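You operate a simulated robot arm through the tools that you are given. There is no shell and no other tool. Be economical: measure what you need, move in short steps, check, and stop when the job is done.

The job below is to be done with a simulated robot arm. You get a single attempt, and the scene is never put back.

TASK
Fetch the red strap roll from the far top of the long table and set it in the small white crate. Shut the upper desk drawer. Put the steel bottle from the top of the small goods bench on the front of the long bench. Take the tin labelled "jaws" from the top of the small goods bench and leave it on the cassette there. Put the travel cup labelled "ewan" from the top of the small goods bench on top of the pink knob block and the travel cup labelled "Crew" on the clear end of the small goods bench. Put the small carton labelled "A 7 cm" from the top of the small goods bench on top of the white carton of wipes and the small carton that says "C 6 cm" on the plate there. Take the black metal block on the top of the small goods bench and put it away on the bench top by the small marker. Fetch the glass and stand it on the grey coaster. Pull the drawer of the blue workbench open. Any order will do. Set down upright: steel bottle, travel cup, glass.

It is judged by the outcome, as a careful person would: the job done as asked, and still so three seconds after it is handed in. It fails if anything else is knocked over, pushed out of place, dropped, spilled or broken.

THE ROBOT
A 7-joint arm with a fingered hand on a trunk, on a base that drives. Base frame: it is fixed to the floor where the robot stands at the start and does not move with it; the origin is under the middle of the robot, x ahead of it, y to its left, z up; the surface under the hand at the start is at about z = 740. Lengths are in mm, angles in rad, forces in N, time in s.
Its first joint turns from -1.204 to 3.002 rad. Places, roughly: bench top by the small marker [-2100, -4300, 800]; black metal block (4x4x2 cm) [-1900, -5000, 900]; carton of wipes [-1250, -5000, 1000]; cassette [-250, -5000, 750]; clear end of the small goods bench [-2400, -5200, 900]; drawer of the blue workbench [-1300, -4200, 700]; front of the long bench (34x15 cm) [-1280, -6880, 860]; glass (7x7x11 cm) [-2100, -4600, 800]; grey coaster (11x11x1 cm) [-2200, -4400, 800]; pink knob block (10x10x6 cm) [-500, -4900, 900]; plate (9x12x1 cm) [-1500, -4900, 900]; small carton [-2000, -5000, 1000]; small white crate (20x15x8 cm) [800, 300, 800]; steel bottle [-750, -5250, 1000]; strap roll [500, 250, 750]; tin [-750, -5000, 1000]; upper desk drawer [1300, -4300, 500]. Payload 5 kg.
Tool frame: the origin (TCP) lies between the finger pads and is the grasp point; the fingertips stand 32 mm ahead of it; z points along the fingers, y is the line along which they close. The gripper opens to 160 mm. The gripper's body begins 89 mm behind the TCP. The gripper is a hand of 3 fingers: y runs from the thumb to the fingers, the wrist lies at [0, 0, -252] in the tool frame, and closing takes about 1.5 s.
Orientation is told as [roll, pitch, yaw] about the base's x, y, z axes, in that order, counted from this pose: with the fingers straight down and closing along the base's y, the tool's x points along the base's -x, its y along +y and its z along -z.

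THE INTERFACE
- The arm moves only by the tool step_arm. Its argument "motion" is a list of rows, each an object (a shift or turn left out is 0, a gripper value left out holds the last) with "angular": the turn, a rotation vector about the tool's x, y, z in units of 180 degrees (1.0 is 180 degrees), a list of three; "slide": the shift along the tool's x, y, z in units of 200 mm (1.0 is 200 mm), a list of three; "hand": the finger opening in mm, from 0 to 160. In form: [{"angular": [wx, wy, wz], "slide": [dx, dy, dz], "hand": hand}, ...]. A call has 1 to 12 rows; each row is the pose to reach, as a shift and turn from the pose commanded when the call began, along the tool's axes at that moment. A call with a number of a shift or a turn outside -1 to 1 is refused whole. A row lasts 0.2 s, in which the tool goes at most 50 mm and 0.15 rad; a call with a longer step from one row to the next is refused whole, and so is a gripper value outside its range. Where a pose cannot be reached the arm comes as near as it can. A force on the tool above 40 N (or 10 N above the force at the start of the call, whichever is more), or a blocked arm, ends the call early, and 0.2 s more pass. Each finger travels about 108 mm/s and halts on what it meets, pressing with about 25 N; the grip force reading is that of the motor and also rises with nothing between the fingers. The clock runs only during rows and for 0.2 s after the last one: add rows that repeat a pose to give the fingers time. The reply holds the time, the measured pose of the TCP, the force on the tool along the base axes, the opening and the grip force, in the units named above and with some noise, with the torque about the TCP (base axes, N m) and any sound that the robot's microphone picked up.
- Cameras (640 x 400 px; columns grow to the right, rows downward): "scene" is now at [127.8, 21.3, 1376.7]; the picture's right is [0.28, -0.96, -0.00], its down [-0.60, -0.18, -0.78] and it looks along [0.75, 0.22, -0.63] (base axes); focal length 286 px, centre (320, 200). "wrist" rides on the gripper at [65, -4, -116] in the tool frame; the picture's right is [0.06, 1.00, 0.00], its down [-0.87, 0.05, -0.49] and it looks along [-0.49, 0.03, 0.87] (tool axes); focal length 261 px, centre (320, 200). There is no depth. A picture from a camera that has moved, and an enlarged one, comes with that camera's place and axes in the base frame and with its lens. The place of the scene camera against the robot may be out by one fixed shift of up to 25 mm in any direction.
- grab_frame(camera): a new picture of that camera. No time passes.
- slide_trunk(by): slides the trunk up (or, below 0, down) by that many mm; the arm and the scene camera ride with it, the base frame stays. It gives what a move gives, with no picture.
- roll_base(legs): drives the robot by 1 to 6 legs, each [ahead, left, turn to the left] in mm, mm and rad, along the robot's own axes; the way and the turn of a leg run together, so that a leg with both is an arc; at most 1500 mm and 3.142 rad a leg. The arm and the cameras ride along, it lands a little off, and it stops where it bumps. It gives what a move gives.
- set_grasp(shape): the hand has 3 fingers and takes this shape, open, in about a second: jaw (thumb against the fingers, like two jaws); tri (thumb and two fingers); tip (a fingertip pinch); poke (one finger out to press); point (the index stretched); flat (the hand flat); cup (the hand cupped); fist (a fist). The gripper value then closes the fingers along that shape, each until it touches; the sizes above hold for jaw. It gives what a move gives, with no picture.
- aim_head(pan, tilt): turns the head with the scene camera to pan (to the left, within 1.501 rad either way) and tilt (down, from -0.506 to 1.204), counted from straight ahead of the robot. It gives what a move gives.
- enlarge(camera, box): a new picture of the part [left, top, right, bottom] of that camera's present view, enlarged. No time passes.
- sign_off(): hands the job in; it is judged then, once.

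Work in short steps. Places have to be worked out from the pictures, the camera data and where the tool is seen: move nearer, look again, correct. Check each grasp and each placing, and mend what went wrong. You have 525 turns and 300 pictures in all, those below and enlarged ones among them. Open the gripper and draw the arm clear of the work before you hand the job in, unless the task says otherwise; then end with one line.

The tools are called as a command line: name --argument value ..., lists and objects as JSON in quotes. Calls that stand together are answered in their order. step_arm: Moves the arm, as the interface text tells. Its arguments: {"type":"object","properties":{"motion":{"type":"array"}},"required":["motion"]} The other tools are called the same way: slide_trunk (by) slides the trunk up or down; set_grasp (shape) gives the hand a shape; roll_base (legs) drives the base; aim_head (pan, tilt) turns the head that bears the scene camera; grab_frame (camera) takes a picture; enlarge (camera, box) takes an enlarged picture of a part of a camera's view; sign_off () hands the job in.

At the start:

```text
t: 0.0
eef_pos: [676.5, 155.7, 1096.4]
tcp_rot: [0.001, 0.001, 0.0]
contact_force: [0.6, 0.0, -0.3]
torque: [-0.03, 0.01, 0.0]
width: 159.9
grasp_force: 0.1
shape: jaw
trunk travel left (down, up): [-525.0, 415.0]
robot x, y, heading: [3.5, 1.2, -0.002]
head pan, tilt: [0.284, 0.675]
```

scene: 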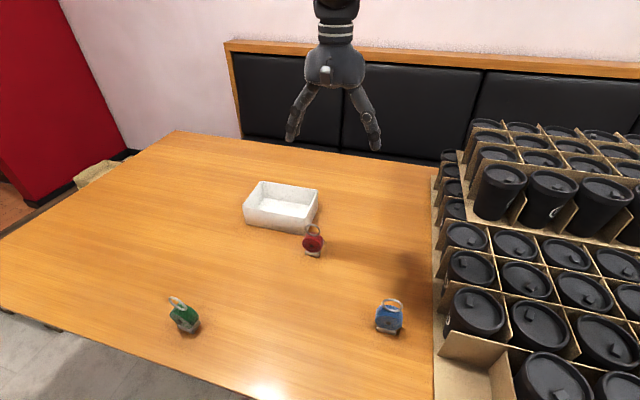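
wrist: 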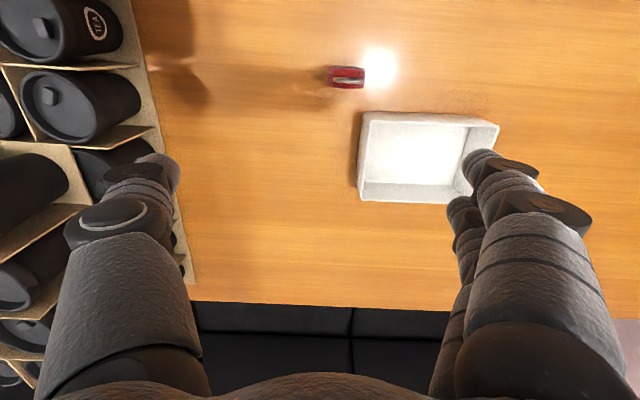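

I put the red roll at about (645, 195) and the crate near (770, 340). I'll enlarge both before moving.

enlarge --camera "scene" --box '[230, 160, 390, 260]'

enlarge --camera "wrist" --box '[300, 40, 460, 140]'

```text
4.00 times, centred on (310, 210) of scene
camera zoom: at [127.8, 21.3, 1376.7], right [0.28, -0.96, 0.0], down [-0.6, -0.18, -0.78], along [0.75, 0.22, -0.63], focal length 1143 px, centre (360, 160)
```

zoom: 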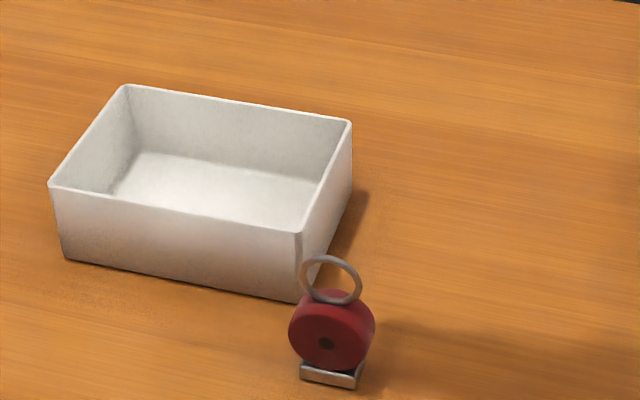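

```text
4.00 times, centred on (380, 90) of wrist
camera zoom: at [611.2, 149.8, 1212.4], right [-0.06, 1.0, 0.0], down [0.87, 0.05, 0.49], along [0.49, 0.03, -0.87], focal length 1043 px, centre (80, 640)
```

zoom: 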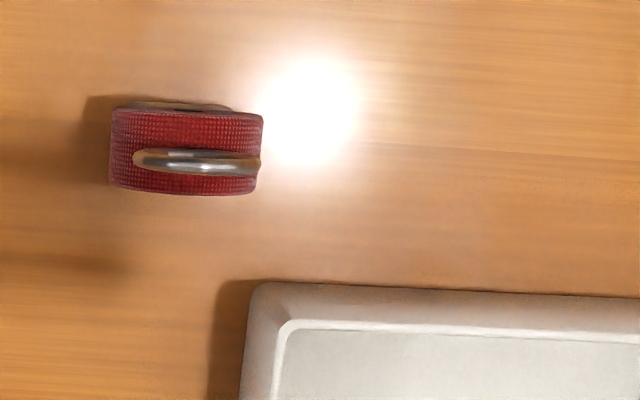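

The roll's axis lies along x, with the ring on top. I'll turn the hand 90° to close along x and come above it to about z 910.

step_arm --motion '[{"angular": [0, 0, 0.045], "slide": [0.015, 0.02, 0.085]}, {"angular": [0, 0, 0.09], "slide": [0.03, 0.04, 0.17]}, {"angular": [0, 0, 0.135], "slide": [0.045, 0.06, 0.25]}, {"angular": [0, 0, 0.18], "slide": [0.06, 0.08, 0.34]}, {"angular": [0, 0, 0.225], "slide": [0.075, 0.1, 0.42]}, {"angular": [0, 0, 0.27], "slide": [0.09, 0.12, 0.5]}, {"angular": [0, 0, 0.315], "slide": [0.105, 0.14, 0.59]}, {"angular": [0, 0, 0.36], "slide": [0.12, 0.16, 0.67]}, {"angular": [0, 0, 0.405], "slide": [0.13, 0.17, 0.76]}, {"angular": [0, 0, 0.45], "slide": [0.145, 0.185, 0.84]}, {"angular": [0, 0, 0.495], "slide": [0.157, 0.197, 0.93]}, {"angular": [0, 0, 0.5], "slide": [0.157, 0.197, 0.93]}]'

grab_frame --camera "wrist"

grab_frame --camera "scene"

```text
t: 2.6
eef_pos: [675.2, 221.9, 946.2]
tcp_rot: [-0.006, 0.0, -1.425]
contact_force: [-1.0, 1.1, 0.0]
torque: [-0.03, -0.02, 0.02]
width: 159.9
grasp_force: 0.0
shape: jaw
out of reach, approached as far as the arm can: row 10, 11, 12
trunk travel left (down, up): [-525.0, 415.0]
robot x, y, heading: [0.8, -1.1, 0.001]
head pan, tilt: [0.284, 0.675]
```

```text
295 pictures are left
camera wrist: at [663.0, 284.2, 1061.8], right [0.98, 0.21, 0.0], down [0.18, -0.85, 0.49], along [0.1, -0.48, -0.87], focal length 261 px, centre (320, 200)
```

wrist: 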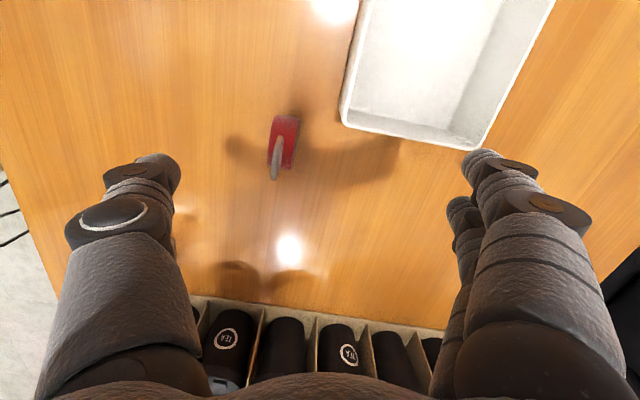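

```text
294 pictures are left
camera scene: at [127.8, 22.0, 1376.6], right [0.28, -0.96, 0.0], down [-0.6, -0.18, -0.78], along [0.75, 0.22, -0.63], focal length 286 px, centre (320, 200)
```

scene: 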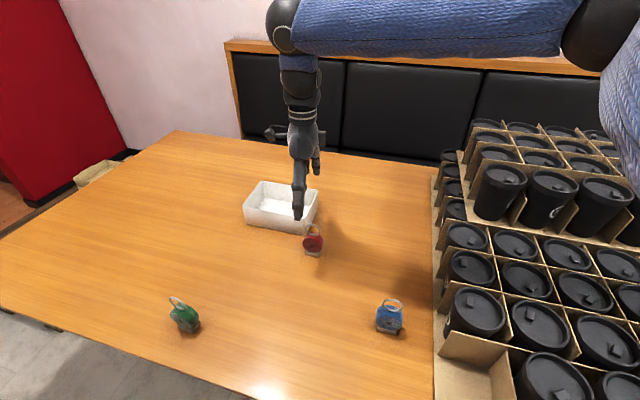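

The turn stopped at about 82° of yaw, which is enough. The roll is at about (642, 197). I'll centre over it, narrow the opening and go down a little.

step_arm --motion '[{"slide": [-0.1, -0.18, 0.1], "hand": 95}, {"slide": [-0.1, -0.18, 0.25]}, {"slide": [-0.1, -0.18, 0.33]}]'

grab_frame --camera "wrist"

```text
t: 3.4
eef_pos: [676.9, 182.6, 911.9]
tcp_rot: [-0.007, 0.002, -1.419]
contact_force: [0.5, 0.6, -0.3]
torque: [0.02, 0.01, 0.01]
width: 95.5
grasp_force: 0.1
shape: jaw
out of reach, approached as far as the arm can: row 1, 2, 3
trunk travel left (down, up): [-525.0, 415.0]
robot x, y, heading: [0.7, -3.5, 0.002]
head pan, tilt: [0.284, 0.675]
```

```text
293 pictures are left
camera wrist: at [663.5, 245.1, 1027.6], right [0.98, 0.21, -0.01], down [0.19, -0.85, 0.49], along [0.1, -0.48, -0.87], focal length 261 px, centre (320, 200)
```

wrist: 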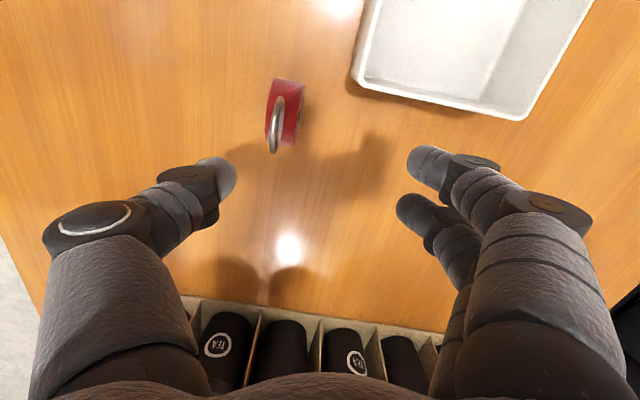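

The arm can't come any closer in x with this yaw, so I'll back the base up 150 mm to get a better reach.

roll_base --legs '[[-150, 0, 0]]'

```text
t: 4.8
eef_pos: [522.4, 181.8, 913.3]
tcp_rot: [-0.003, 0.001, -1.419]
contact_force: [-0.8, 0.1, 0.8]
torque: [0.01, -0.04, 0.02]
width: 95.3
grasp_force: 0.2
shape: jaw
trunk travel left (down, up): [-525.0, 415.0]
robot x, y, heading: [-152.7, 1.6, -0.002]
head pan, tilt: [0.284, 0.675]
```

Now I shift 120 mm forward to above the roll and try the yaw again.

step_arm --motion '[{"slide": [0, 0.2, 0]}, {"slide": [-0.01, 0.4, 0]}, {"slide": [-0.016, 0.605, 0]}, {"slide": [-0.016, 0.605, 0]}]'

grab_frame --camera "wrist"

```text
t: 5.8
eef_pos: [644.1, 196.5, 912.5]
tcp_rot: [-0.007, 0.002, -1.42]
contact_force: [-0.5, 0.7, 0.9]
torque: [0.03, -0.01, 0.0]
width: 95.6
grasp_force: 0.1
shape: jaw
trunk travel left (down, up): [-525.0, 415.0]
robot x, y, heading: [-149.3, -2.6, 0.002]
head pan, tilt: [0.284, 0.675]
```

```text
292 pictures are left
camera wrist: at [632.0, 259.8, 1027.0], right [0.98, 0.21, -0.01], down [0.19, -0.85, 0.49], along [0.1, -0.48, -0.87], focal length 261 px, centre (320, 200)
```

wrist: 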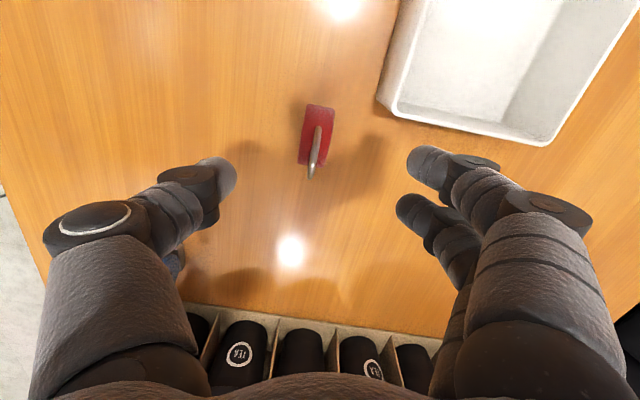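

The roll is centred between the fingers. I'll trim the yaw and go down in stages to about z 788.

step_arm --motion '[{"angular": [0, 0, 0.045], "slide": [0, 0, 0.1]}, {"angular": [0, 0, 0.045], "slide": [0, 0, 0.25]}, {"angular": [0, 0, 0.045], "slide": [0, 0, 0.4]}, {"angular": [0, 0, 0.045], "slide": [0, 0, 0.5]}]'

grab_frame --camera "wrist"

```text
t: 6.8
eef_pos: [643.7, 196.7, 811.4]
tcp_rot: [-0.007, -0.001, -1.559]
contact_force: [0.3, 0.9, -1.0]
torque: [-0.01, -0.01, -0.02]
width: 95.8
grasp_force: 0.1
shape: jaw
trunk travel left (down, up): [-525.0, 415.0]
robot x, y, heading: [-152.7, 0.2, -0.002]
head pan, tilt: [0.284, 0.675]
```

```text
291 pictures are left
camera wrist: at [640.8, 260.6, 926.7], right [1.0, 0.07, -0.01], down [0.07, -0.87, 0.49], along [0.03, -0.49, -0.87], focal length 261 px, centre (320, 200)
```

wrist: 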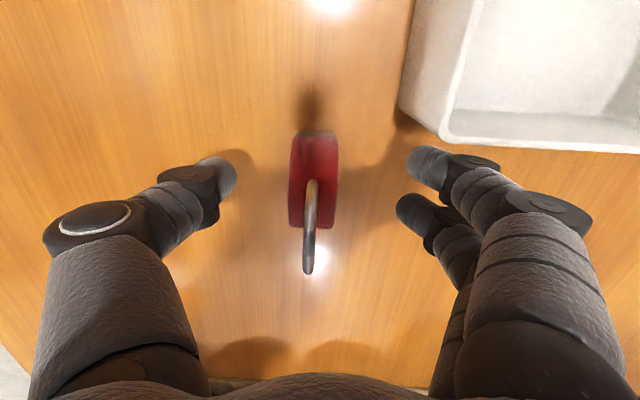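

The disc is between the fingers, but the crate rim is close to the right finger. I'll narrow the hand first, then lower to about z 786 and close.

step_arm --motion '[{"slide": [-0.03, -0.01, 0], "hand": 62}, {"slide": [-0.03, -0.01, 0]}, {"slide": [-0.03, -0.01, 0.07]}, {"slide": [-0.03, -0.01, 0.13]}, {"slide": [-0.03, -0.01, 0.13], "hand": 20}, {"slide": [-0.03, -0.01, 0.13]}, {"slide": [-0.03, -0.01, 0.13]}, {"slide": [-0.03, -0.01, 0.13]}]'

grab_frame --camera "wrist"

```text
t: 8.6
eef_pos: [640.4, 191.3, 786.3]
tcp_rot: [-0.007, 0.0, -1.559]
contact_force: [0.2, -0.2, -2.1]
torque: [0.05, 0.01, -0.03]
width: 20.8
grasp_force: 24.8
shape: jaw
trunk travel left (down, up): [-525.0, 415.0]
robot x, y, heading: [-150.2, -0.6, 0.003]
head pan, tilt: [0.284, 0.675]
```

```text
290 pictures are left
camera wrist: at [638.8, 254.8, 901.0], right [1.0, 0.07, -0.01], down [0.07, -0.87, 0.49], along [0.03, -0.49, -0.87], focal length 261 px, centre (320, 200)
```

wrist: 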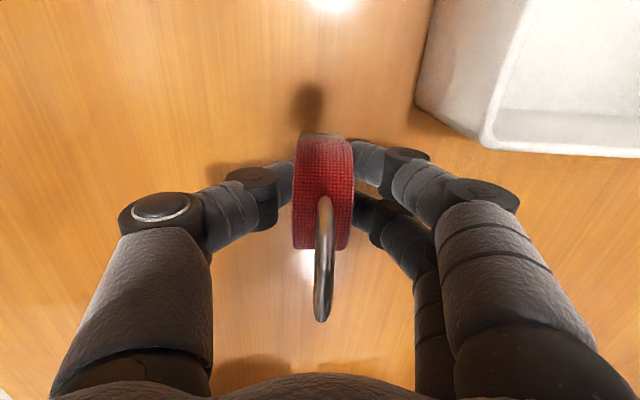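

The fingers hold the disc (width 21, force 25). I'll lift 130 mm and look.

step_arm --motion '[{"slide": [0, 0, -0.05], "hand": 12}, {"slide": [0, 0, -0.2]}, {"slide": [0, 0, -0.4]}, {"slide": [0, 0, -0.65]}, {"slide": [0, 0, -0.65]}]'

grab_frame --camera "wrist"

grab_frame --camera "scene"

```text
t: 9.8
eef_pos: [643.3, 191.5, 915.5]
tcp_rot: [-0.006, 0.001, -1.562]
contact_force: [0.1, 0.1, -1.2]
torque: [0.0, 0.0, 0.0]
width: 20.1
grasp_force: 25.1
shape: jaw
trunk travel left (down, up): [-525.0, 415.0]
robot x, y, heading: [-151.2, -1.1, -0.003]
head pan, tilt: [0.284, 0.675]
```

```text
289 pictures are left
camera wrist: at [639.7, 255.1, 1030.9], right [1.0, 0.07, -0.01], down [0.07, -0.87, 0.49], along [0.03, -0.49, -0.87], focal length 261 px, centre (320, 200)
```

wrist: 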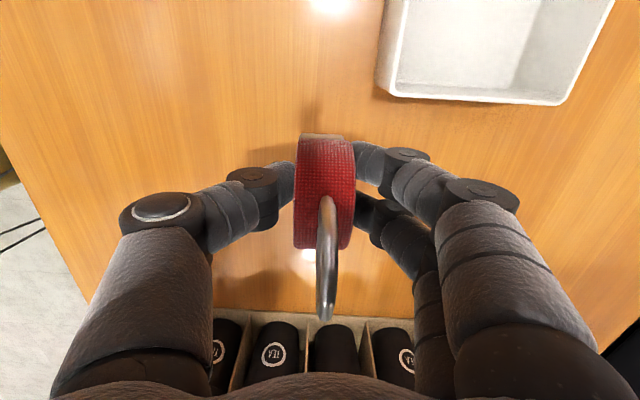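

```text
288 pictures are left
camera scene: at [-22.6, 21.2, 1376.4], right [0.28, -0.96, 0.0], down [-0.6, -0.17, -0.78], along [0.75, 0.22, -0.63], focal length 286 px, centre (320, 200)
```

scene: 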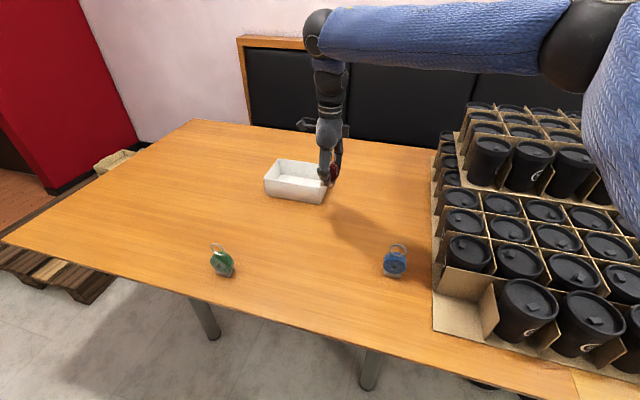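

Lifted. I put the crate centre at about (753, 335) with its rim near z 820. I'll carry the roll above it.

step_arm --motion '[{"slide": [0.17, 0.14, 0]}, {"slide": [0.35, 0.28, 0]}, {"slide": [0.53, 0.42, 0]}, {"slide": [0.72, 0.55, 0]}, {"slide": [0.72, 0.55, 0.15]}, {"slide": [0.72, 0.55, 0.15]}]'

grab_frame --camera "wrist"

enlarge --camera "scene" --box '[220, 110, 380, 210]'

```text
t: 11.2
eef_pos: [730.9, 312.7, 907.0]
tcp_rot: [-0.005, 0.005, -1.562]
contact_force: [0.8, -0.6, -0.5]
torque: [0.04, -0.01, -0.02]
width: 20.0
grasp_force: 24.7
shape: jaw
out of reach, approached as far as the arm can: row 4, 5, 6
trunk travel left (down, up): [-525.0, 415.0]
robot x, y, heading: [-151.0, -1.0, 0.002]
head pan, tilt: [0.284, 0.675]
```

```text
287 pictures are left
camera wrist: at [727.7, 375.8, 1022.5], right [1.0, 0.07, 0.0], down [0.07, -0.87, 0.49], along [0.03, -0.49, -0.87], focal length 261 px, centre (320, 200)
```

wrist: 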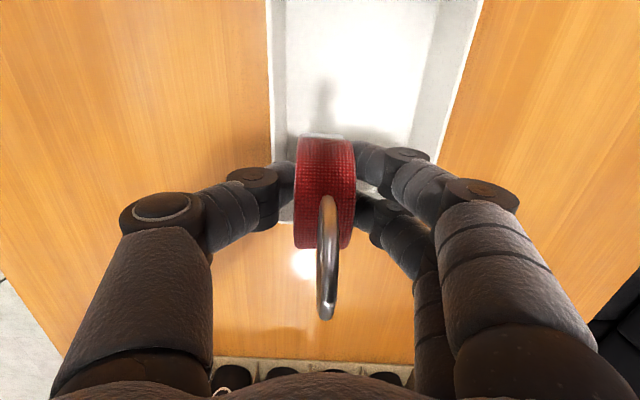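

```text
4.00 times, centred on (300, 160) of scene
camera zoom: at [-24.1, 20.9, 1376.7], right [0.28, -0.96, 0.0], down [-0.6, -0.17, -0.78], along [0.75, 0.22, -0.62], focal length 1143 px, centre (400, 360)
```

zoom: 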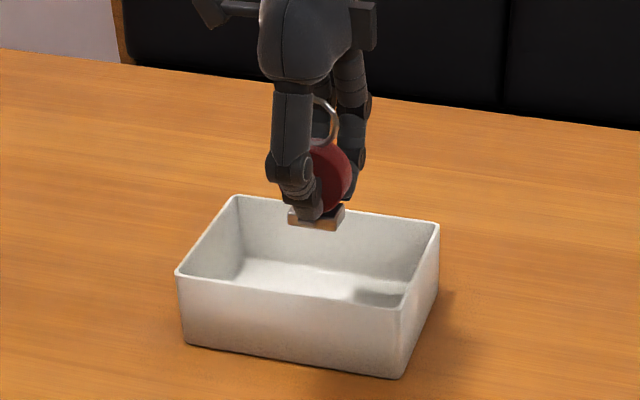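

The reach clipped short by about (22, 22), so I'll nudge the base forward and left instead.

roll_base --legs '[[25, 25, 0]]'

grab_frame --camera "wrist"

```text
t: 12.0
eef_pos: [758.1, 339.7, 904.3]
tcp_rot: [-0.006, 0.003, -1.559]
contact_force: [-0.7, 0.7, -1.8]
torque: [-0.06, 0.04, -0.03]
width: 19.9
grasp_force: 25.2
shape: jaw
trunk travel left (down, up): [-525.0, 415.0]
robot x, y, heading: [-125.0, 25.9, -0.004]
head pan, tilt: [0.284, 0.675]
```

```text
285 pictures are left
camera wrist: at [754.4, 403.1, 1019.6], right [1.0, 0.07, -0.01], down [0.07, -0.87, 0.49], along [0.03, -0.49, -0.87], focal length 261 px, centre (320, 200)
```

wrist: 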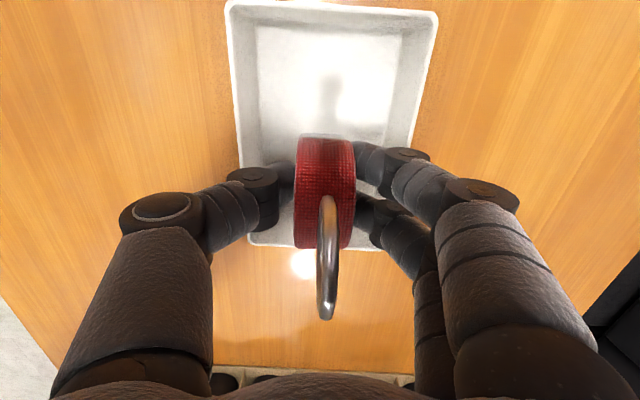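

Centred over the crate. I'll lower toward z 800 in steps; the stand should touch the floor near TCP z 792.

step_arm --motion '[{"slide": [0, 0, 0.2]}, {"slide": [0, 0, 0.35]}, {"slide": [0, 0, 0.45]}, {"slide": [0, 0, 0.5]}, {"slide": [0, 0, 0.5]}]'

grab_frame --camera "wrist"

```text
t: 13.2
eef_pos: [756.6, 338.0, 804.9]
tcp_rot: [-0.005, 0.0, -1.56]
contact_force: [0.7, 0.4, -0.9]
torque: [0.02, -0.01, -0.03]
width: 19.9
grasp_force: 25.4
shape: jaw
trunk travel left (down, up): [-525.0, 415.0]
robot x, y, heading: [-126.2, 26.7, -0.001]
head pan, tilt: [0.284, 0.675]
```

```text
284 pictures are left
camera wrist: at [753.1, 402.1, 920.9], right [1.0, 0.07, -0.01], down [0.07, -0.87, 0.49], along [0.03, -0.49, -0.87], focal length 261 px, centre (320, 200)
```

wrist: 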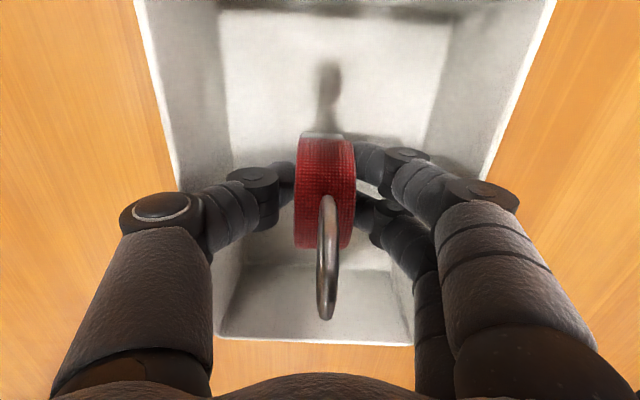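

It's clear of the walls. I'll lower the last bit until contact and then open slightly.

step_arm --motion '[{"slide": [0, 0, 0.03]}, {"slide": [0, 0, 0.055]}, {"slide": [0, 0, 0.07]}, {"slide": [0, 0, 0.07]}]'

```text
t: 14.2
eef_pos: [756.3, 339.7, 792.1]
tcp_rot: [-0.006, 0.0, -1.561]
contact_force: [1.2, 0.4, -0.2]
torque: [0.03, 0.08, 0.0]
width: 19.6
grasp_force: 24.5
shape: jaw
trunk travel left (down, up): [-525.0, 415.0]
robot x, y, heading: [-127.3, 22.9, -0.0]
head pan, tilt: [0.284, 0.675]
```

It's about at contact. I'll go 3 mm lower, open to 48, then rise.

step_arm --motion '[{"slide": [0, 0, 0.015]}, {"slide": [0, 0, 0.015], "hand": 48}, {"slide": [0, 0, 0.015]}, {"slide": [0, 0, 0.015]}, {"slide": [0, 0, -0.1]}, {"slide": [0, 0, -0.3]}, {"slide": [0, 0, -0.5]}, {"slide": [0, 0, -0.75]}, {"slide": [0, 0, -0.75]}]'

grab_frame --camera "wrist"

grab_frame --camera "scene"

```text
t: 16.2
eef_pos: [756.6, 335.8, 941.1]
tcp_rot: [-0.003, 0.006, -1.56]
contact_force: [0.7, 0.0, 0.3]
torque: [-0.02, 0.0, -0.02]
width: 47.4
grasp_force: 0.0
shape: jaw
out of reach, approached as far as the arm can: row 8, 9
trunk travel left (down, up): [-525.0, 415.0]
robot x, y, heading: [-124.8, 26.8, -0.0]
head pan, tilt: [0.284, 0.675]
```

```text
283 pictures are left
camera wrist: at [751.7, 398.9, 1056.8], right [1.0, 0.07, 0.0], down [0.06, -0.87, 0.49], along [0.03, -0.49, -0.87], focal length 261 px, centre (320, 200)
```

wrist: 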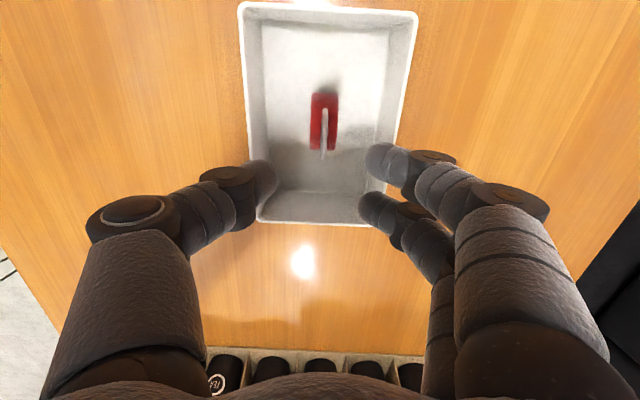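

```text
282 pictures are left
camera scene: at [2.6, 46.7, 1376.5], right [0.28, -0.96, 0.0], down [-0.6, -0.18, -0.78], along [0.75, 0.22, -0.63], focal length 286 px, centre (320, 200)
```

scene: 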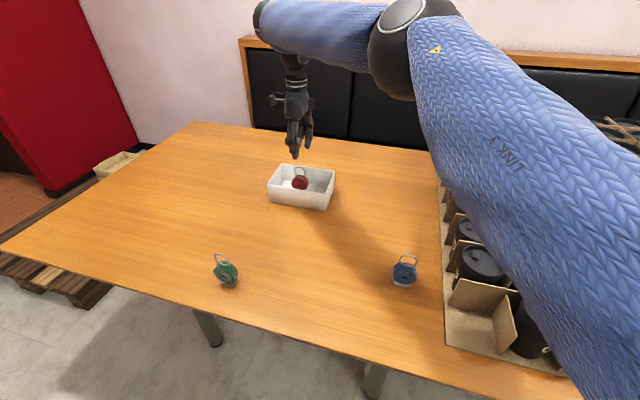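

The roll stands in the crate. Next I back away from the table, unwind the wrist and tuck the arm nearer.

roll_base --legs '[[-500, 0, 0]]'

step_arm --motion '[{"angular": [0, 0, -0.045], "slide": [-0.17, -0.1, -0.05]}, {"angular": [0, 0, -0.09], "slide": [-0.34, -0.2, -0.1]}, {"angular": [0, 0, -0.135], "slide": [-0.5, -0.3, -0.15]}, {"angular": [0, 0, -0.18], "slide": [-0.66, -0.4, -0.2]}, {"angular": [0, 0, -0.225], "slide": [-0.8, -0.5, -0.25]}, {"angular": [0, 0, -0.27], "slide": [-0.9, -0.6, -0.3]}, {"angular": [0, 0, -0.315], "slide": [-1, -0.7, -0.35]}, {"angular": [0, 0, -0.36], "slide": [-1, -0.8, -0.4]}, {"angular": [0, 0, -0.405], "slide": [-1, -0.9, -0.45]}, {"angular": [0, 0, -0.45], "slide": [-1, -1, -0.5]}, {"angular": [0, 0, -0.495], "slide": [-1, -1, -0.5]}]'

aim_head --pan -1.4 --tilt 0.25

grab_frame --camera "scene"

```text
t: 19.2
eef_pos: [253.9, 335.6, 942.9]
tcp_rot: [-0.002, 0.009, -1.562]
contact_force: [0.2, -0.5, 0.4]
torque: [-0.04, -0.04, 0.0]
width: 47.7
grasp_force: 0.0
shape: jaw
trunk travel left (down, up): [-525.0, 415.0]
robot x, y, heading: [-626.7, 23.2, -0.001]
head pan, tilt: [0.284, 0.675]
```

```text
t: 21.6
eef_pos: [56.0, 131.4, 1041.7]
tcp_rot: [0.006, 0.003, -0.003]
contact_force: [-0.1, -0.1, 0.8]
torque: [-0.03, 0.03, -0.02]
width: 47.6
grasp_force: 0.1
shape: jaw
trunk travel left (down, up): [-525.0, 415.0]
robot x, y, heading: [-628.5, 29.0, 0.005]
head pan, tilt: [0.284, 0.675]
```

```text
t: 23.3
eef_pos: [55.7, 132.6, 1041.8]
tcp_rot: [0.008, 0.001, -0.006]
contact_force: [-0.2, 0.4, -0.3]
torque: [-0.02, -0.02, 0.01]
width: 47.4
grasp_force: 0.1
shape: jaw
trunk travel left (down, up): [-525.0, 415.0]
robot x, y, heading: [-630.7, 22.9, 0.002]
head pan, tilt: [-1.4, 0.25]
```

```text
281 pictures are left
camera scene: at [-566.8, -69.8, 1415.4], right [-0.99, -0.17, 0.0], down [-0.04, 0.24, -0.97], along [0.16, -0.95, -0.25], focal length 286 px, centre (320, 200)
```

scene: 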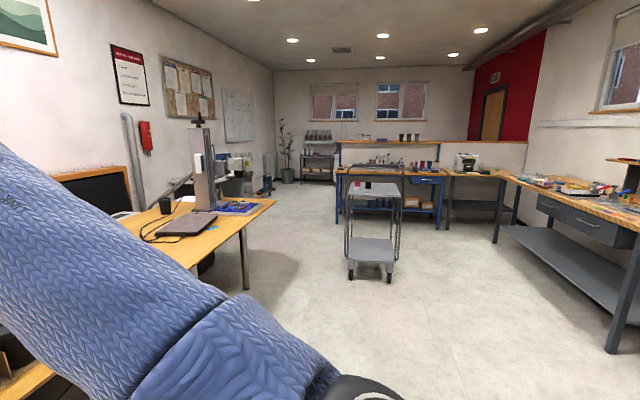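

The cart, the blue workbench and the desk are all visible. I'll enlarge the far benches.

enlarge --camera "scene" --box '[270, 110, 430, 210]'

enlarge --camera "scene" --box '[420, 110, 640, 247]'

enlarge --camera "scene" --box '[120, 110, 290, 216]'

```text
4.00 times, centred on (350, 160) of scene
camera zoom: at [-566.8, -69.8, 1415.4], right [-0.99, -0.17, 0.0], down [-0.04, 0.24, -0.97], along [0.16, -0.95, -0.25], focal length 1143 px, centre (200, 360)
```

zoom: 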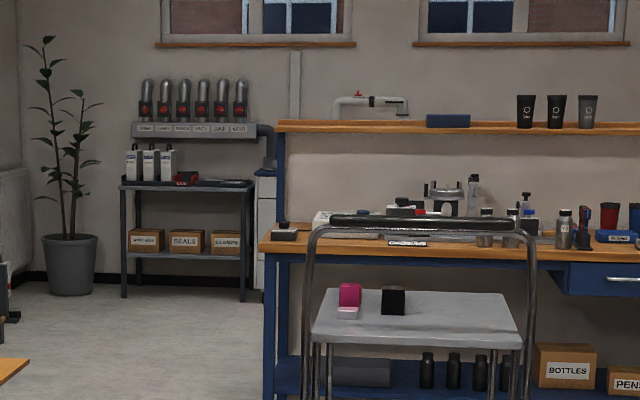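

```text
2.91 times, centred on (530, 178) of scene
camera zoom: at [-566.8, -69.8, 1415.4], right [-0.99, -0.17, 0.0], down [-0.04, 0.24, -0.97], along [0.16, -0.95, -0.25], focal length 831 px, centre (-291, 262)
```

zoom: 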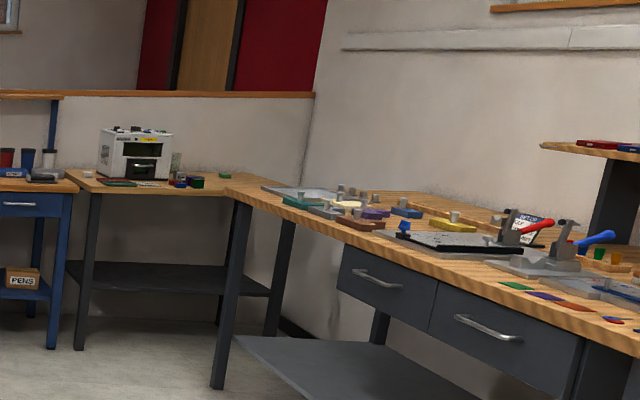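

```text
3.76 times, centred on (205, 163) of scene
camera zoom: at [-566.8, -69.8, 1415.4], right [-0.99, -0.17, 0.0], down [-0.04, 0.24, -0.97], along [0.16, -0.95, -0.25], focal length 1076 px, centre (753, 339)
```

zoom: 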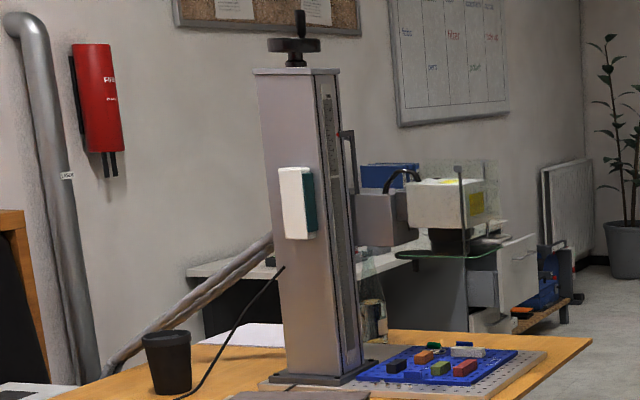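

I'll turn right to face -y, then look ahead and to the right before driving down the corridor.

roll_base --legs '[[0, 0, -1.571]]'

aim_head --pan -1.2 --tilt 0.5

grab_frame --camera "scene"

```text
t: 27.5
eef_pos: [-516.0, -658.0, 1041.3]
tcp_rot: [0.007, 0.003, -1.569]
contact_force: [0.7, 0.2, 0.9]
torque: [-0.04, 0.0, -0.01]
width: 47.7
grasp_force: 0.1
shape: jaw
trunk travel left (down, up): [-525.0, 415.0]
robot x, y, heading: [-623.8, 24.5, -1.564]
head pan, tilt: [-1.4, 0.25]
```

```text
t: 28.3
eef_pos: [-515.8, -657.7, 1041.0]
tcp_rot: [0.007, 0.001, -1.569]
contact_force: [0.9, 0.2, 0.4]
torque: [-0.01, -0.01, 0.02]
width: 47.7
grasp_force: 0.1
shape: jaw
trunk travel left (down, up): [-525.0, 415.0]
robot x, y, heading: [-626.9, 23.2, -1.566]
head pan, tilt: [-1.201, 0.499]
```

```text
277 pictures are left
camera scene: at [-717.6, -61.4, 1392.3], right [-0.37, 0.93, 0.0], down [0.44, 0.18, -0.88], along [-0.82, -0.32, -0.48], focal length 286 px, centre (320, 200)
```

scene: 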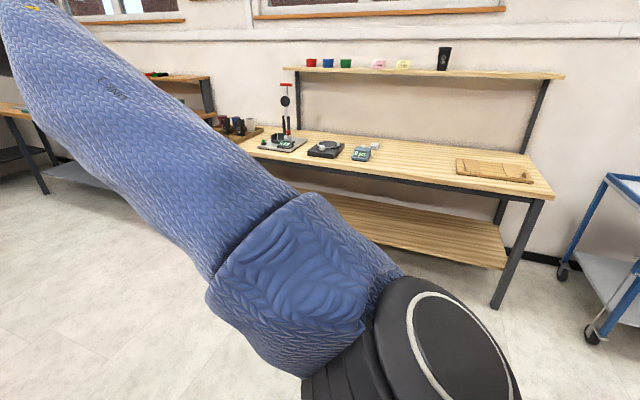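

The corridor is clear. I'll shift right about 830 mm and drive down it past the cart.

roll_base --legs '[[0, -830, 0], [1500, 0, 0], [1200, 0, 0]]'

aim_head --pan 0.35 --tilt 0.3

grab_frame --camera "scene"

```text
t: 45.4
eef_pos: [-1357.3, -3360.4, 1040.9]
tcp_rot: [0.007, 0.001, -1.581]
contact_force: [-0.5, -0.1, 0.0]
torque: [-0.01, 0.03, -0.01]
width: 47.7
grasp_force: 0.0
shape: jaw
trunk travel left (down, up): [-525.0, 415.0]
robot x, y, heading: [-1465.9, -2674.5, -1.575]
head pan, tilt: [-1.201, 0.499]
```

```text
t: 47.0
eef_pos: [-1359.2, -3359.6, 1040.1]
tcp_rot: [0.006, 0.001, -1.578]
contact_force: [0.6, 0.7, 0.2]
torque: [0.0, -0.01, 0.01]
width: 47.9
grasp_force: 0.1
shape: jaw
trunk travel left (down, up): [-525.0, 415.0]
robot x, y, heading: [-1467.2, -2672.7, -1.575]
head pan, tilt: [0.351, 0.3]
```

```text
276 pictures are left
camera scene: at [-1436.7, -2816.5, 1410.6], right [-0.94, -0.34, 0.0], down [-0.1, 0.28, -0.96], along [0.33, -0.9, -0.3], focal length 286 px, centre (320, 200)
```

scene: 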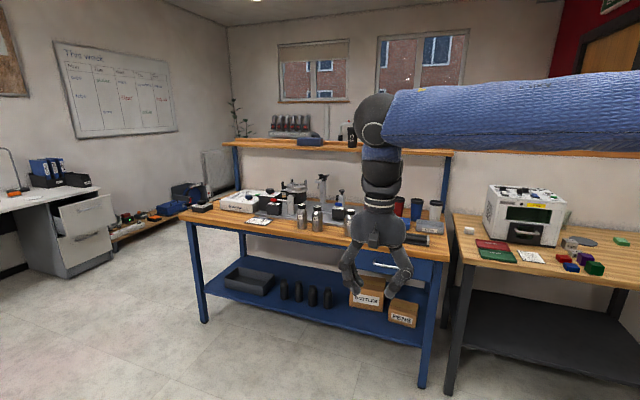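

The bench front edge lies near y≈-4090. I'll enlarge the items on the bench.

enlarge --camera "scene" --box '[180, 160, 340, 260]'

enlarge --camera "scene" --box '[400, 170, 640, 320]'

enlarge --camera "scene" --box '[0, 140, 240, 290]'

```text
4.00 times, centred on (260, 210) of scene
camera zoom: at [-1436.7, -2816.5, 1410.6], right [-0.94, -0.34, 0.0], down [-0.1, 0.28, -0.96], along [0.33, -0.9, -0.3], focal length 1143 px, centre (560, 160)
```

zoom: 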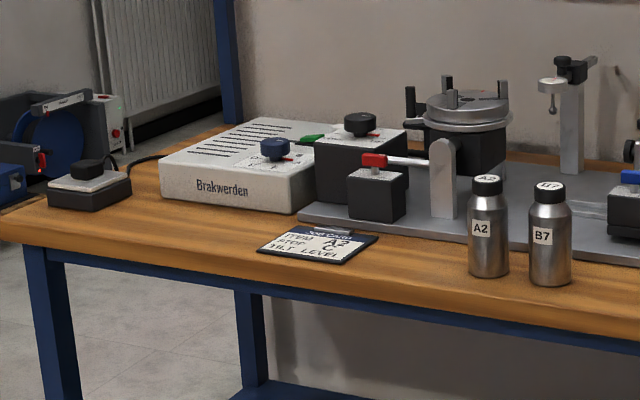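

```text
2.67 times, centred on (520, 245) of scene
camera zoom: at [-1436.7, -2816.5, 1410.6], right [-0.94, -0.34, 0.0], down [-0.1, 0.28, -0.96], along [0.33, -0.9, -0.3], focal length 762 px, centre (-213, 80)
```

zoom: 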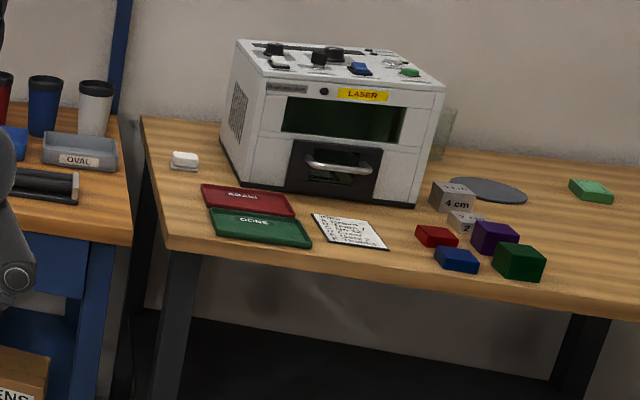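

```text
2.67 times, centred on (120, 215) of scene
camera zoom: at [-1436.7, -2816.5, 1410.6], right [-0.94, -0.34, 0.0], down [-0.1, 0.28, -0.96], along [0.33, -0.9, -0.3], focal length 762 px, centre (853, 160)
```

zoom: 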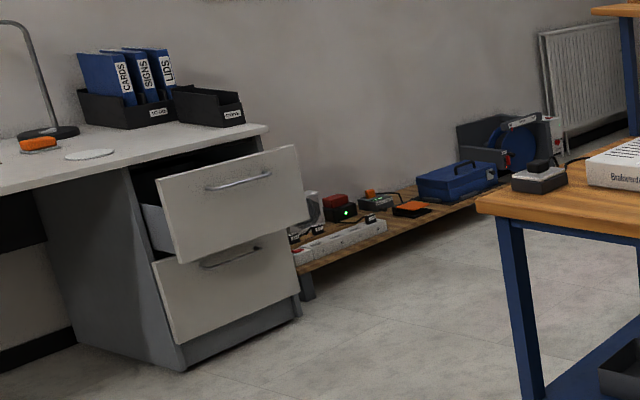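

Glass, coaster and marker are on the laser-box bench to the right, with its top at about z 800. The small goods bench must be behind the half wall. I'll raise the trunk and move closer to the laser-box bench.

slide_trunk --by 150

roll_base --legs '[[650, -350, 0]]'

aim_head --pan -0.4 --tilt 0.6

grab_frame --camera "scene"

```text
t: 48.8
eef_pos: [-1357.6, -3360.7, 1191.5]
tcp_rot: [0.007, 0.001, -1.579]
contact_force: [0.2, 0.5, 0.1]
torque: [-0.01, 0.01, 0.01]
width: 47.7
grasp_force: 0.0
shape: jaw
trunk travel left (down, up): [-675.0, 265.0]
robot x, y, heading: [-1463.3, -2671.0, -1.576]
head pan, tilt: [0.351, 0.3]
```

```text
t: 52.8
eef_pos: [-1715.5, -4009.6, 1189.8]
tcp_rot: [0.006, 0.002, -1.582]
contact_force: [1.1, 0.2, -0.3]
torque: [-0.02, -0.03, -0.01]
width: 47.5
grasp_force: 0.1
shape: jaw
trunk travel left (down, up): [-675.0, 265.0]
robot x, y, heading: [-1818.6, -3325.1, -1.582]
head pan, tilt: [0.351, 0.3]
```

```text
t: 53.9
eef_pos: [-1714.4, -4009.0, 1191.6]
tcp_rot: [0.006, 0.0, -1.583]
contact_force: [0.4, -0.5, 0.2]
torque: [0.02, 0.03, -0.01]
width: 47.8
grasp_force: 0.1
shape: jaw
trunk travel left (down, up): [-675.0, 265.0]
robot x, y, heading: [-1819.5, -3326.1, -1.58]
head pan, tilt: [-0.4, 0.6]
```

```text
272 pictures are left
camera scene: at [-1857.9, -3458.7, 1533.2], right [-0.92, 0.39, 0.0], down [0.22, 0.52, -0.83], along [-0.33, -0.76, -0.56], focal length 286 px, centre (320, 200)
```

scene: 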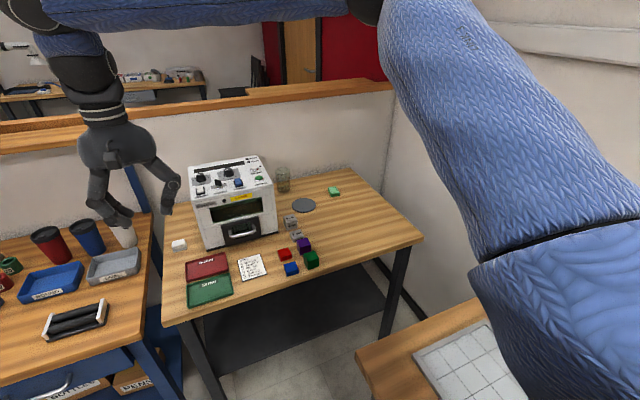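

Glass, coaster and the green item are visible now. I'll enlarge them and the bench beyond the half wall.

enlarge --camera "scene" --box '[230, 155, 390, 255]'

enlarge --camera "scene" --box '[0, 30, 240, 180]'

```text
4.00 times, centred on (310, 205) of scene
camera zoom: at [-1857.9, -3458.7, 1533.2], right [-0.92, 0.39, 0.0], down [0.22, 0.52, -0.83], along [-0.33, -0.76, -0.56], focal length 1143 px, centre (360, 180)
```

zoom: 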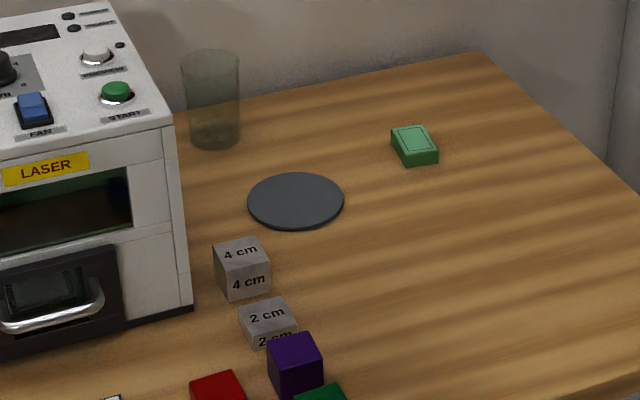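

```text
2.67 times, centred on (120, 105) of scene
camera zoom: at [-1857.9, -3458.7, 1533.2], right [-0.92, 0.39, 0.0], down [0.22, 0.52, -0.83], along [-0.33, -0.76, -0.56], focal length 762 px, centre (853, 453)
```

zoom: 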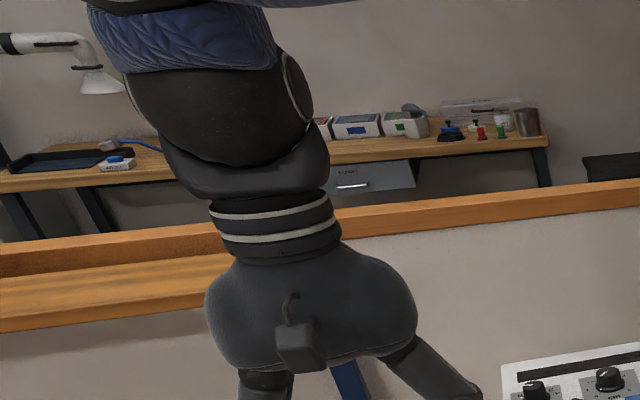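

The glass is at about (-2162, -4596), beside the laser box and close to the wall, and the coaster is at about (-2206, -4438). I'll use a hand tilted 45° forward, closing along x. First I drive 300 mm ahead and tilt the hand high above.

roll_base --legs '[[300, 0, 0]]'

step_arm --motion '[{"slide": [0, -0.24, 0]}, {"slide": [0, -0.48, 0]}, {"slide": [0, -0.72, 0]}, {"slide": [0, -0.96, 0]}]'

step_arm --motion '[{"angular": [0, -0.042, 0], "slide": [0, -0.24, 0], "hand": 120}, {"angular": [0, -0.084, 0], "slide": [0, -0.48, 0]}, {"angular": [0, -0.126, 0], "slide": [0, -0.72, 0]}, {"angular": [0, -0.168, 0], "slide": [0, -0.96, 0]}, {"angular": [0, -0.21, 0], "slide": [0, -1.0, 0]}, {"angular": [0, -0.25, 0], "slide": [0, -1.0, 0]}]'

grab_frame --camera "wrist"

grab_frame --camera "scene"

```text
t: 55.9
eef_pos: [-1715.3, -4310.7, 1190.3]
tcp_rot: [0.006, 0.004, -1.582]
contact_force: [-0.1, -0.6, -1.1]
torque: [0.02, -0.02, 0.01]
width: 47.6
grasp_force: 0.0
shape: jaw
trunk travel left (down, up): [-675.0, 265.0]
robot x, y, heading: [-1817.2, -3626.1, -1.575]
head pan, tilt: [-0.4, 0.6]
```

```text
t: 56.9
eef_pos: [-1907.0, -4308.6, 1189.2]
tcp_rot: [0.009, 0.001, -1.58]
contact_force: [-1.1, 0.1, 0.1]
torque: [-0.01, -0.06, 0.02]
width: 47.8
grasp_force: 0.1
shape: jaw
trunk travel left (down, up): [-675.0, 265.0]
robot x, y, heading: [-1818.0, -3624.6, -1.574]
head pan, tilt: [-0.4, 0.6]
```

```text
t: 58.3
eef_pos: [-2108.7, -4306.5, 1189.0]
tcp_rot: [0.01, -0.785, -1.59]
contact_force: [0.0, 0.0, -0.7]
torque: [-0.01, -0.02, 0.03]
width: 119.9
grasp_force: 0.0
shape: jaw
trunk travel left (down, up): [-675.0, 265.0]
robot x, y, heading: [-1821.0, -3625.9, -1.572]
head pan, tilt: [-0.4, 0.6]
```

```text
269 pictures are left
camera wrist: at [-2111.1, -4180.3, 1223.8], right [1.0, 0.03, -0.04], down [0.04, -0.27, 0.96], along [0.02, -0.96, -0.27], focal length 261 px, centre (320, 200)
```

wrist: 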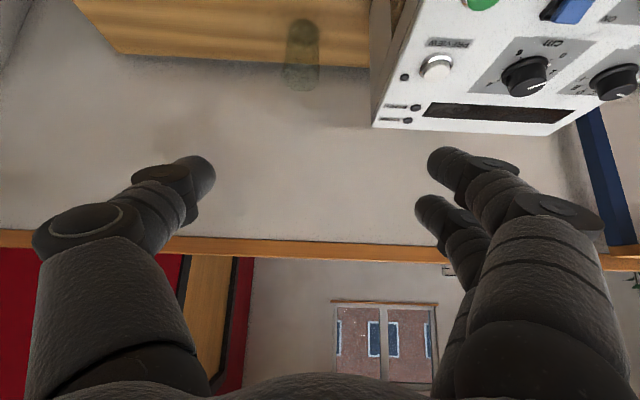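

```text
268 pictures are left
camera scene: at [-1861.3, -3759.6, 1533.2], right [-0.92, 0.39, 0.0], down [0.22, 0.52, -0.82], along [-0.32, -0.76, -0.57], focal length 286 px, centre (320, 200)
```

scene: 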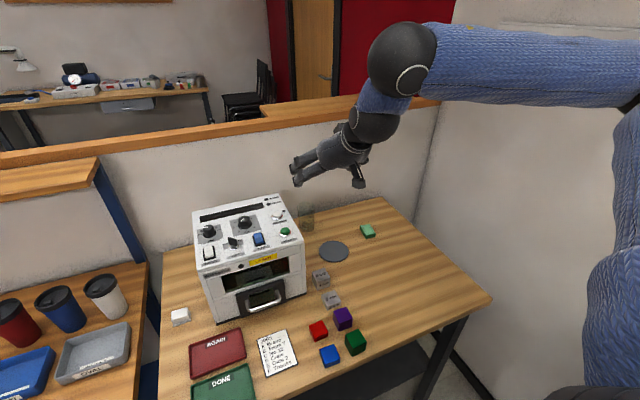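

The wrist and scene cameras agree that the glass axis is at about (-2145, -4560), with the box side at x≈-2034. I'll slide right and go to a pre-grasp point along the 45° axis.

step_arm --motion '[{"slide": [0.0, -0.18, 0]}, {"slide": [0.06, -0.18, 0.2]}, {"slide": [0.12, -0.18, 0.4]}, {"slide": [0.18, -0.18, 0.6]}, {"slide": [0.25, -0.18, 0.8]}, {"slide": [0.25, -0.18, 0.95]}, {"slide": [0.25, -0.18, 0.95]}]'

grab_frame --camera "wrist"

grab_frame --camera "scene"

```text
t: 59.9
eef_pos: [-2142.4, -4403.3, 1017.9]
tcp_rot: [0.009, -0.786, -1.587]
contact_force: [-0.7, 0.4, 0.5]
torque: [0.0, -0.02, 0.03]
width: 119.8
grasp_force: 0.0
shape: jaw
trunk travel left (down, up): [-675.0, 265.0]
robot x, y, heading: [-1817.8, -3623.8, -1.579]
head pan, tilt: [-0.4, 0.6]
```

```text
267 pictures are left
camera wrist: at [-2145.3, -4278.0, 1053.5], right [1.0, 0.03, -0.04], down [0.05, -0.27, 0.96], along [0.02, -0.96, -0.27], focal length 261 px, centre (320, 200)
```

wrist: 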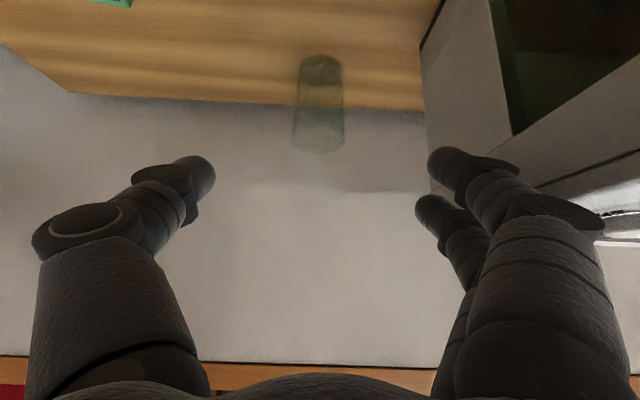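

```text
266 pictures are left
camera scene: at [-1859.6, -3759.2, 1533.3], right [-0.92, 0.39, 0.0], down [0.22, 0.52, -0.83], along [-0.32, -0.76, -0.56], focal length 286 px, centre (320, 200)
```

scene: 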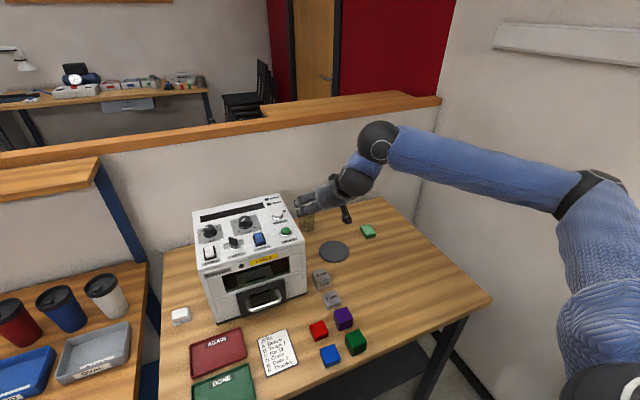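

The glass axis is at about (-2146, -4547). I'll advance 150 mm along the tool axis and check.

step_arm --motion '[{"slide": [0.01, -0.02, 0.2]}, {"slide": [0.01, -0.02, 0.4]}, {"slide": [0.01, -0.02, 0.6]}, {"slide": [0.01, -0.02, 0.75]}, {"slide": [0.01, -0.02, 0.75]}]'

grab_frame --camera "wrist"

enlarge --camera "scene" --box '[260, 170, 400, 258]'

```text
t: 61.1
eef_pos: [-2148.8, -4508.4, 909.7]
tcp_rot: [0.011, -0.785, -1.589]
contact_force: [-0.8, -0.1, -0.9]
torque: [-0.01, -0.02, -0.01]
width: 119.5
grasp_force: 0.1
shape: jaw
trunk travel left (down, up): [-675.0, 265.0]
robot x, y, heading: [-1818.7, -3627.1, -1.577]
head pan, tilt: [-0.4, 0.6]
```

```text
265 pictures are left
camera wrist: at [-2150.3, -4382.9, 945.1], right [1.0, 0.03, -0.04], down [0.04, -0.27, 0.96], along [0.02, -0.96, -0.27], focal length 261 px, centre (320, 200)
```

wrist: 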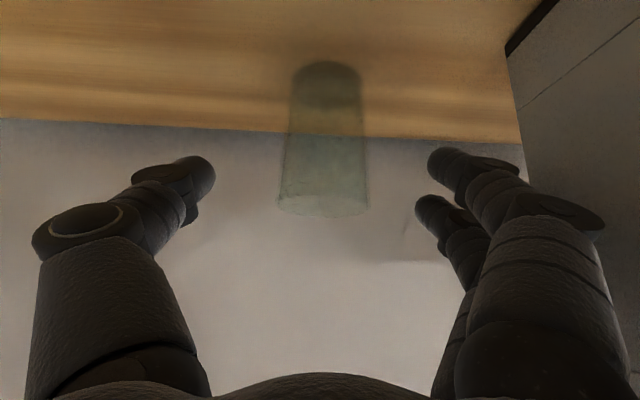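

```text
4.55 times, centred on (330, 214) of scene
camera zoom: at [-1859.8, -3759.6, 1533.2], right [-0.92, 0.39, 0.0], down [0.22, 0.52, -0.83], along [-0.32, -0.76, -0.56], focal length 1299 px, centre (274, 136)
```

zoom: 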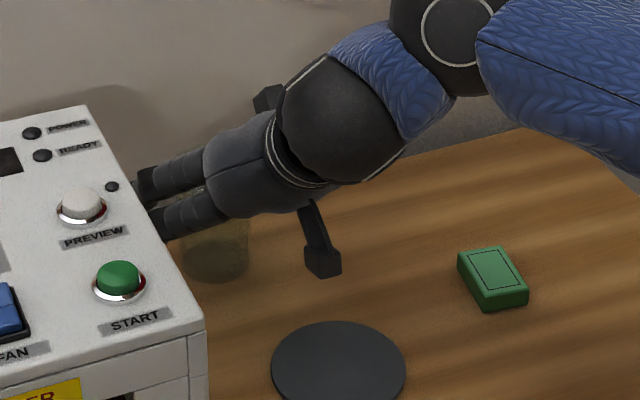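

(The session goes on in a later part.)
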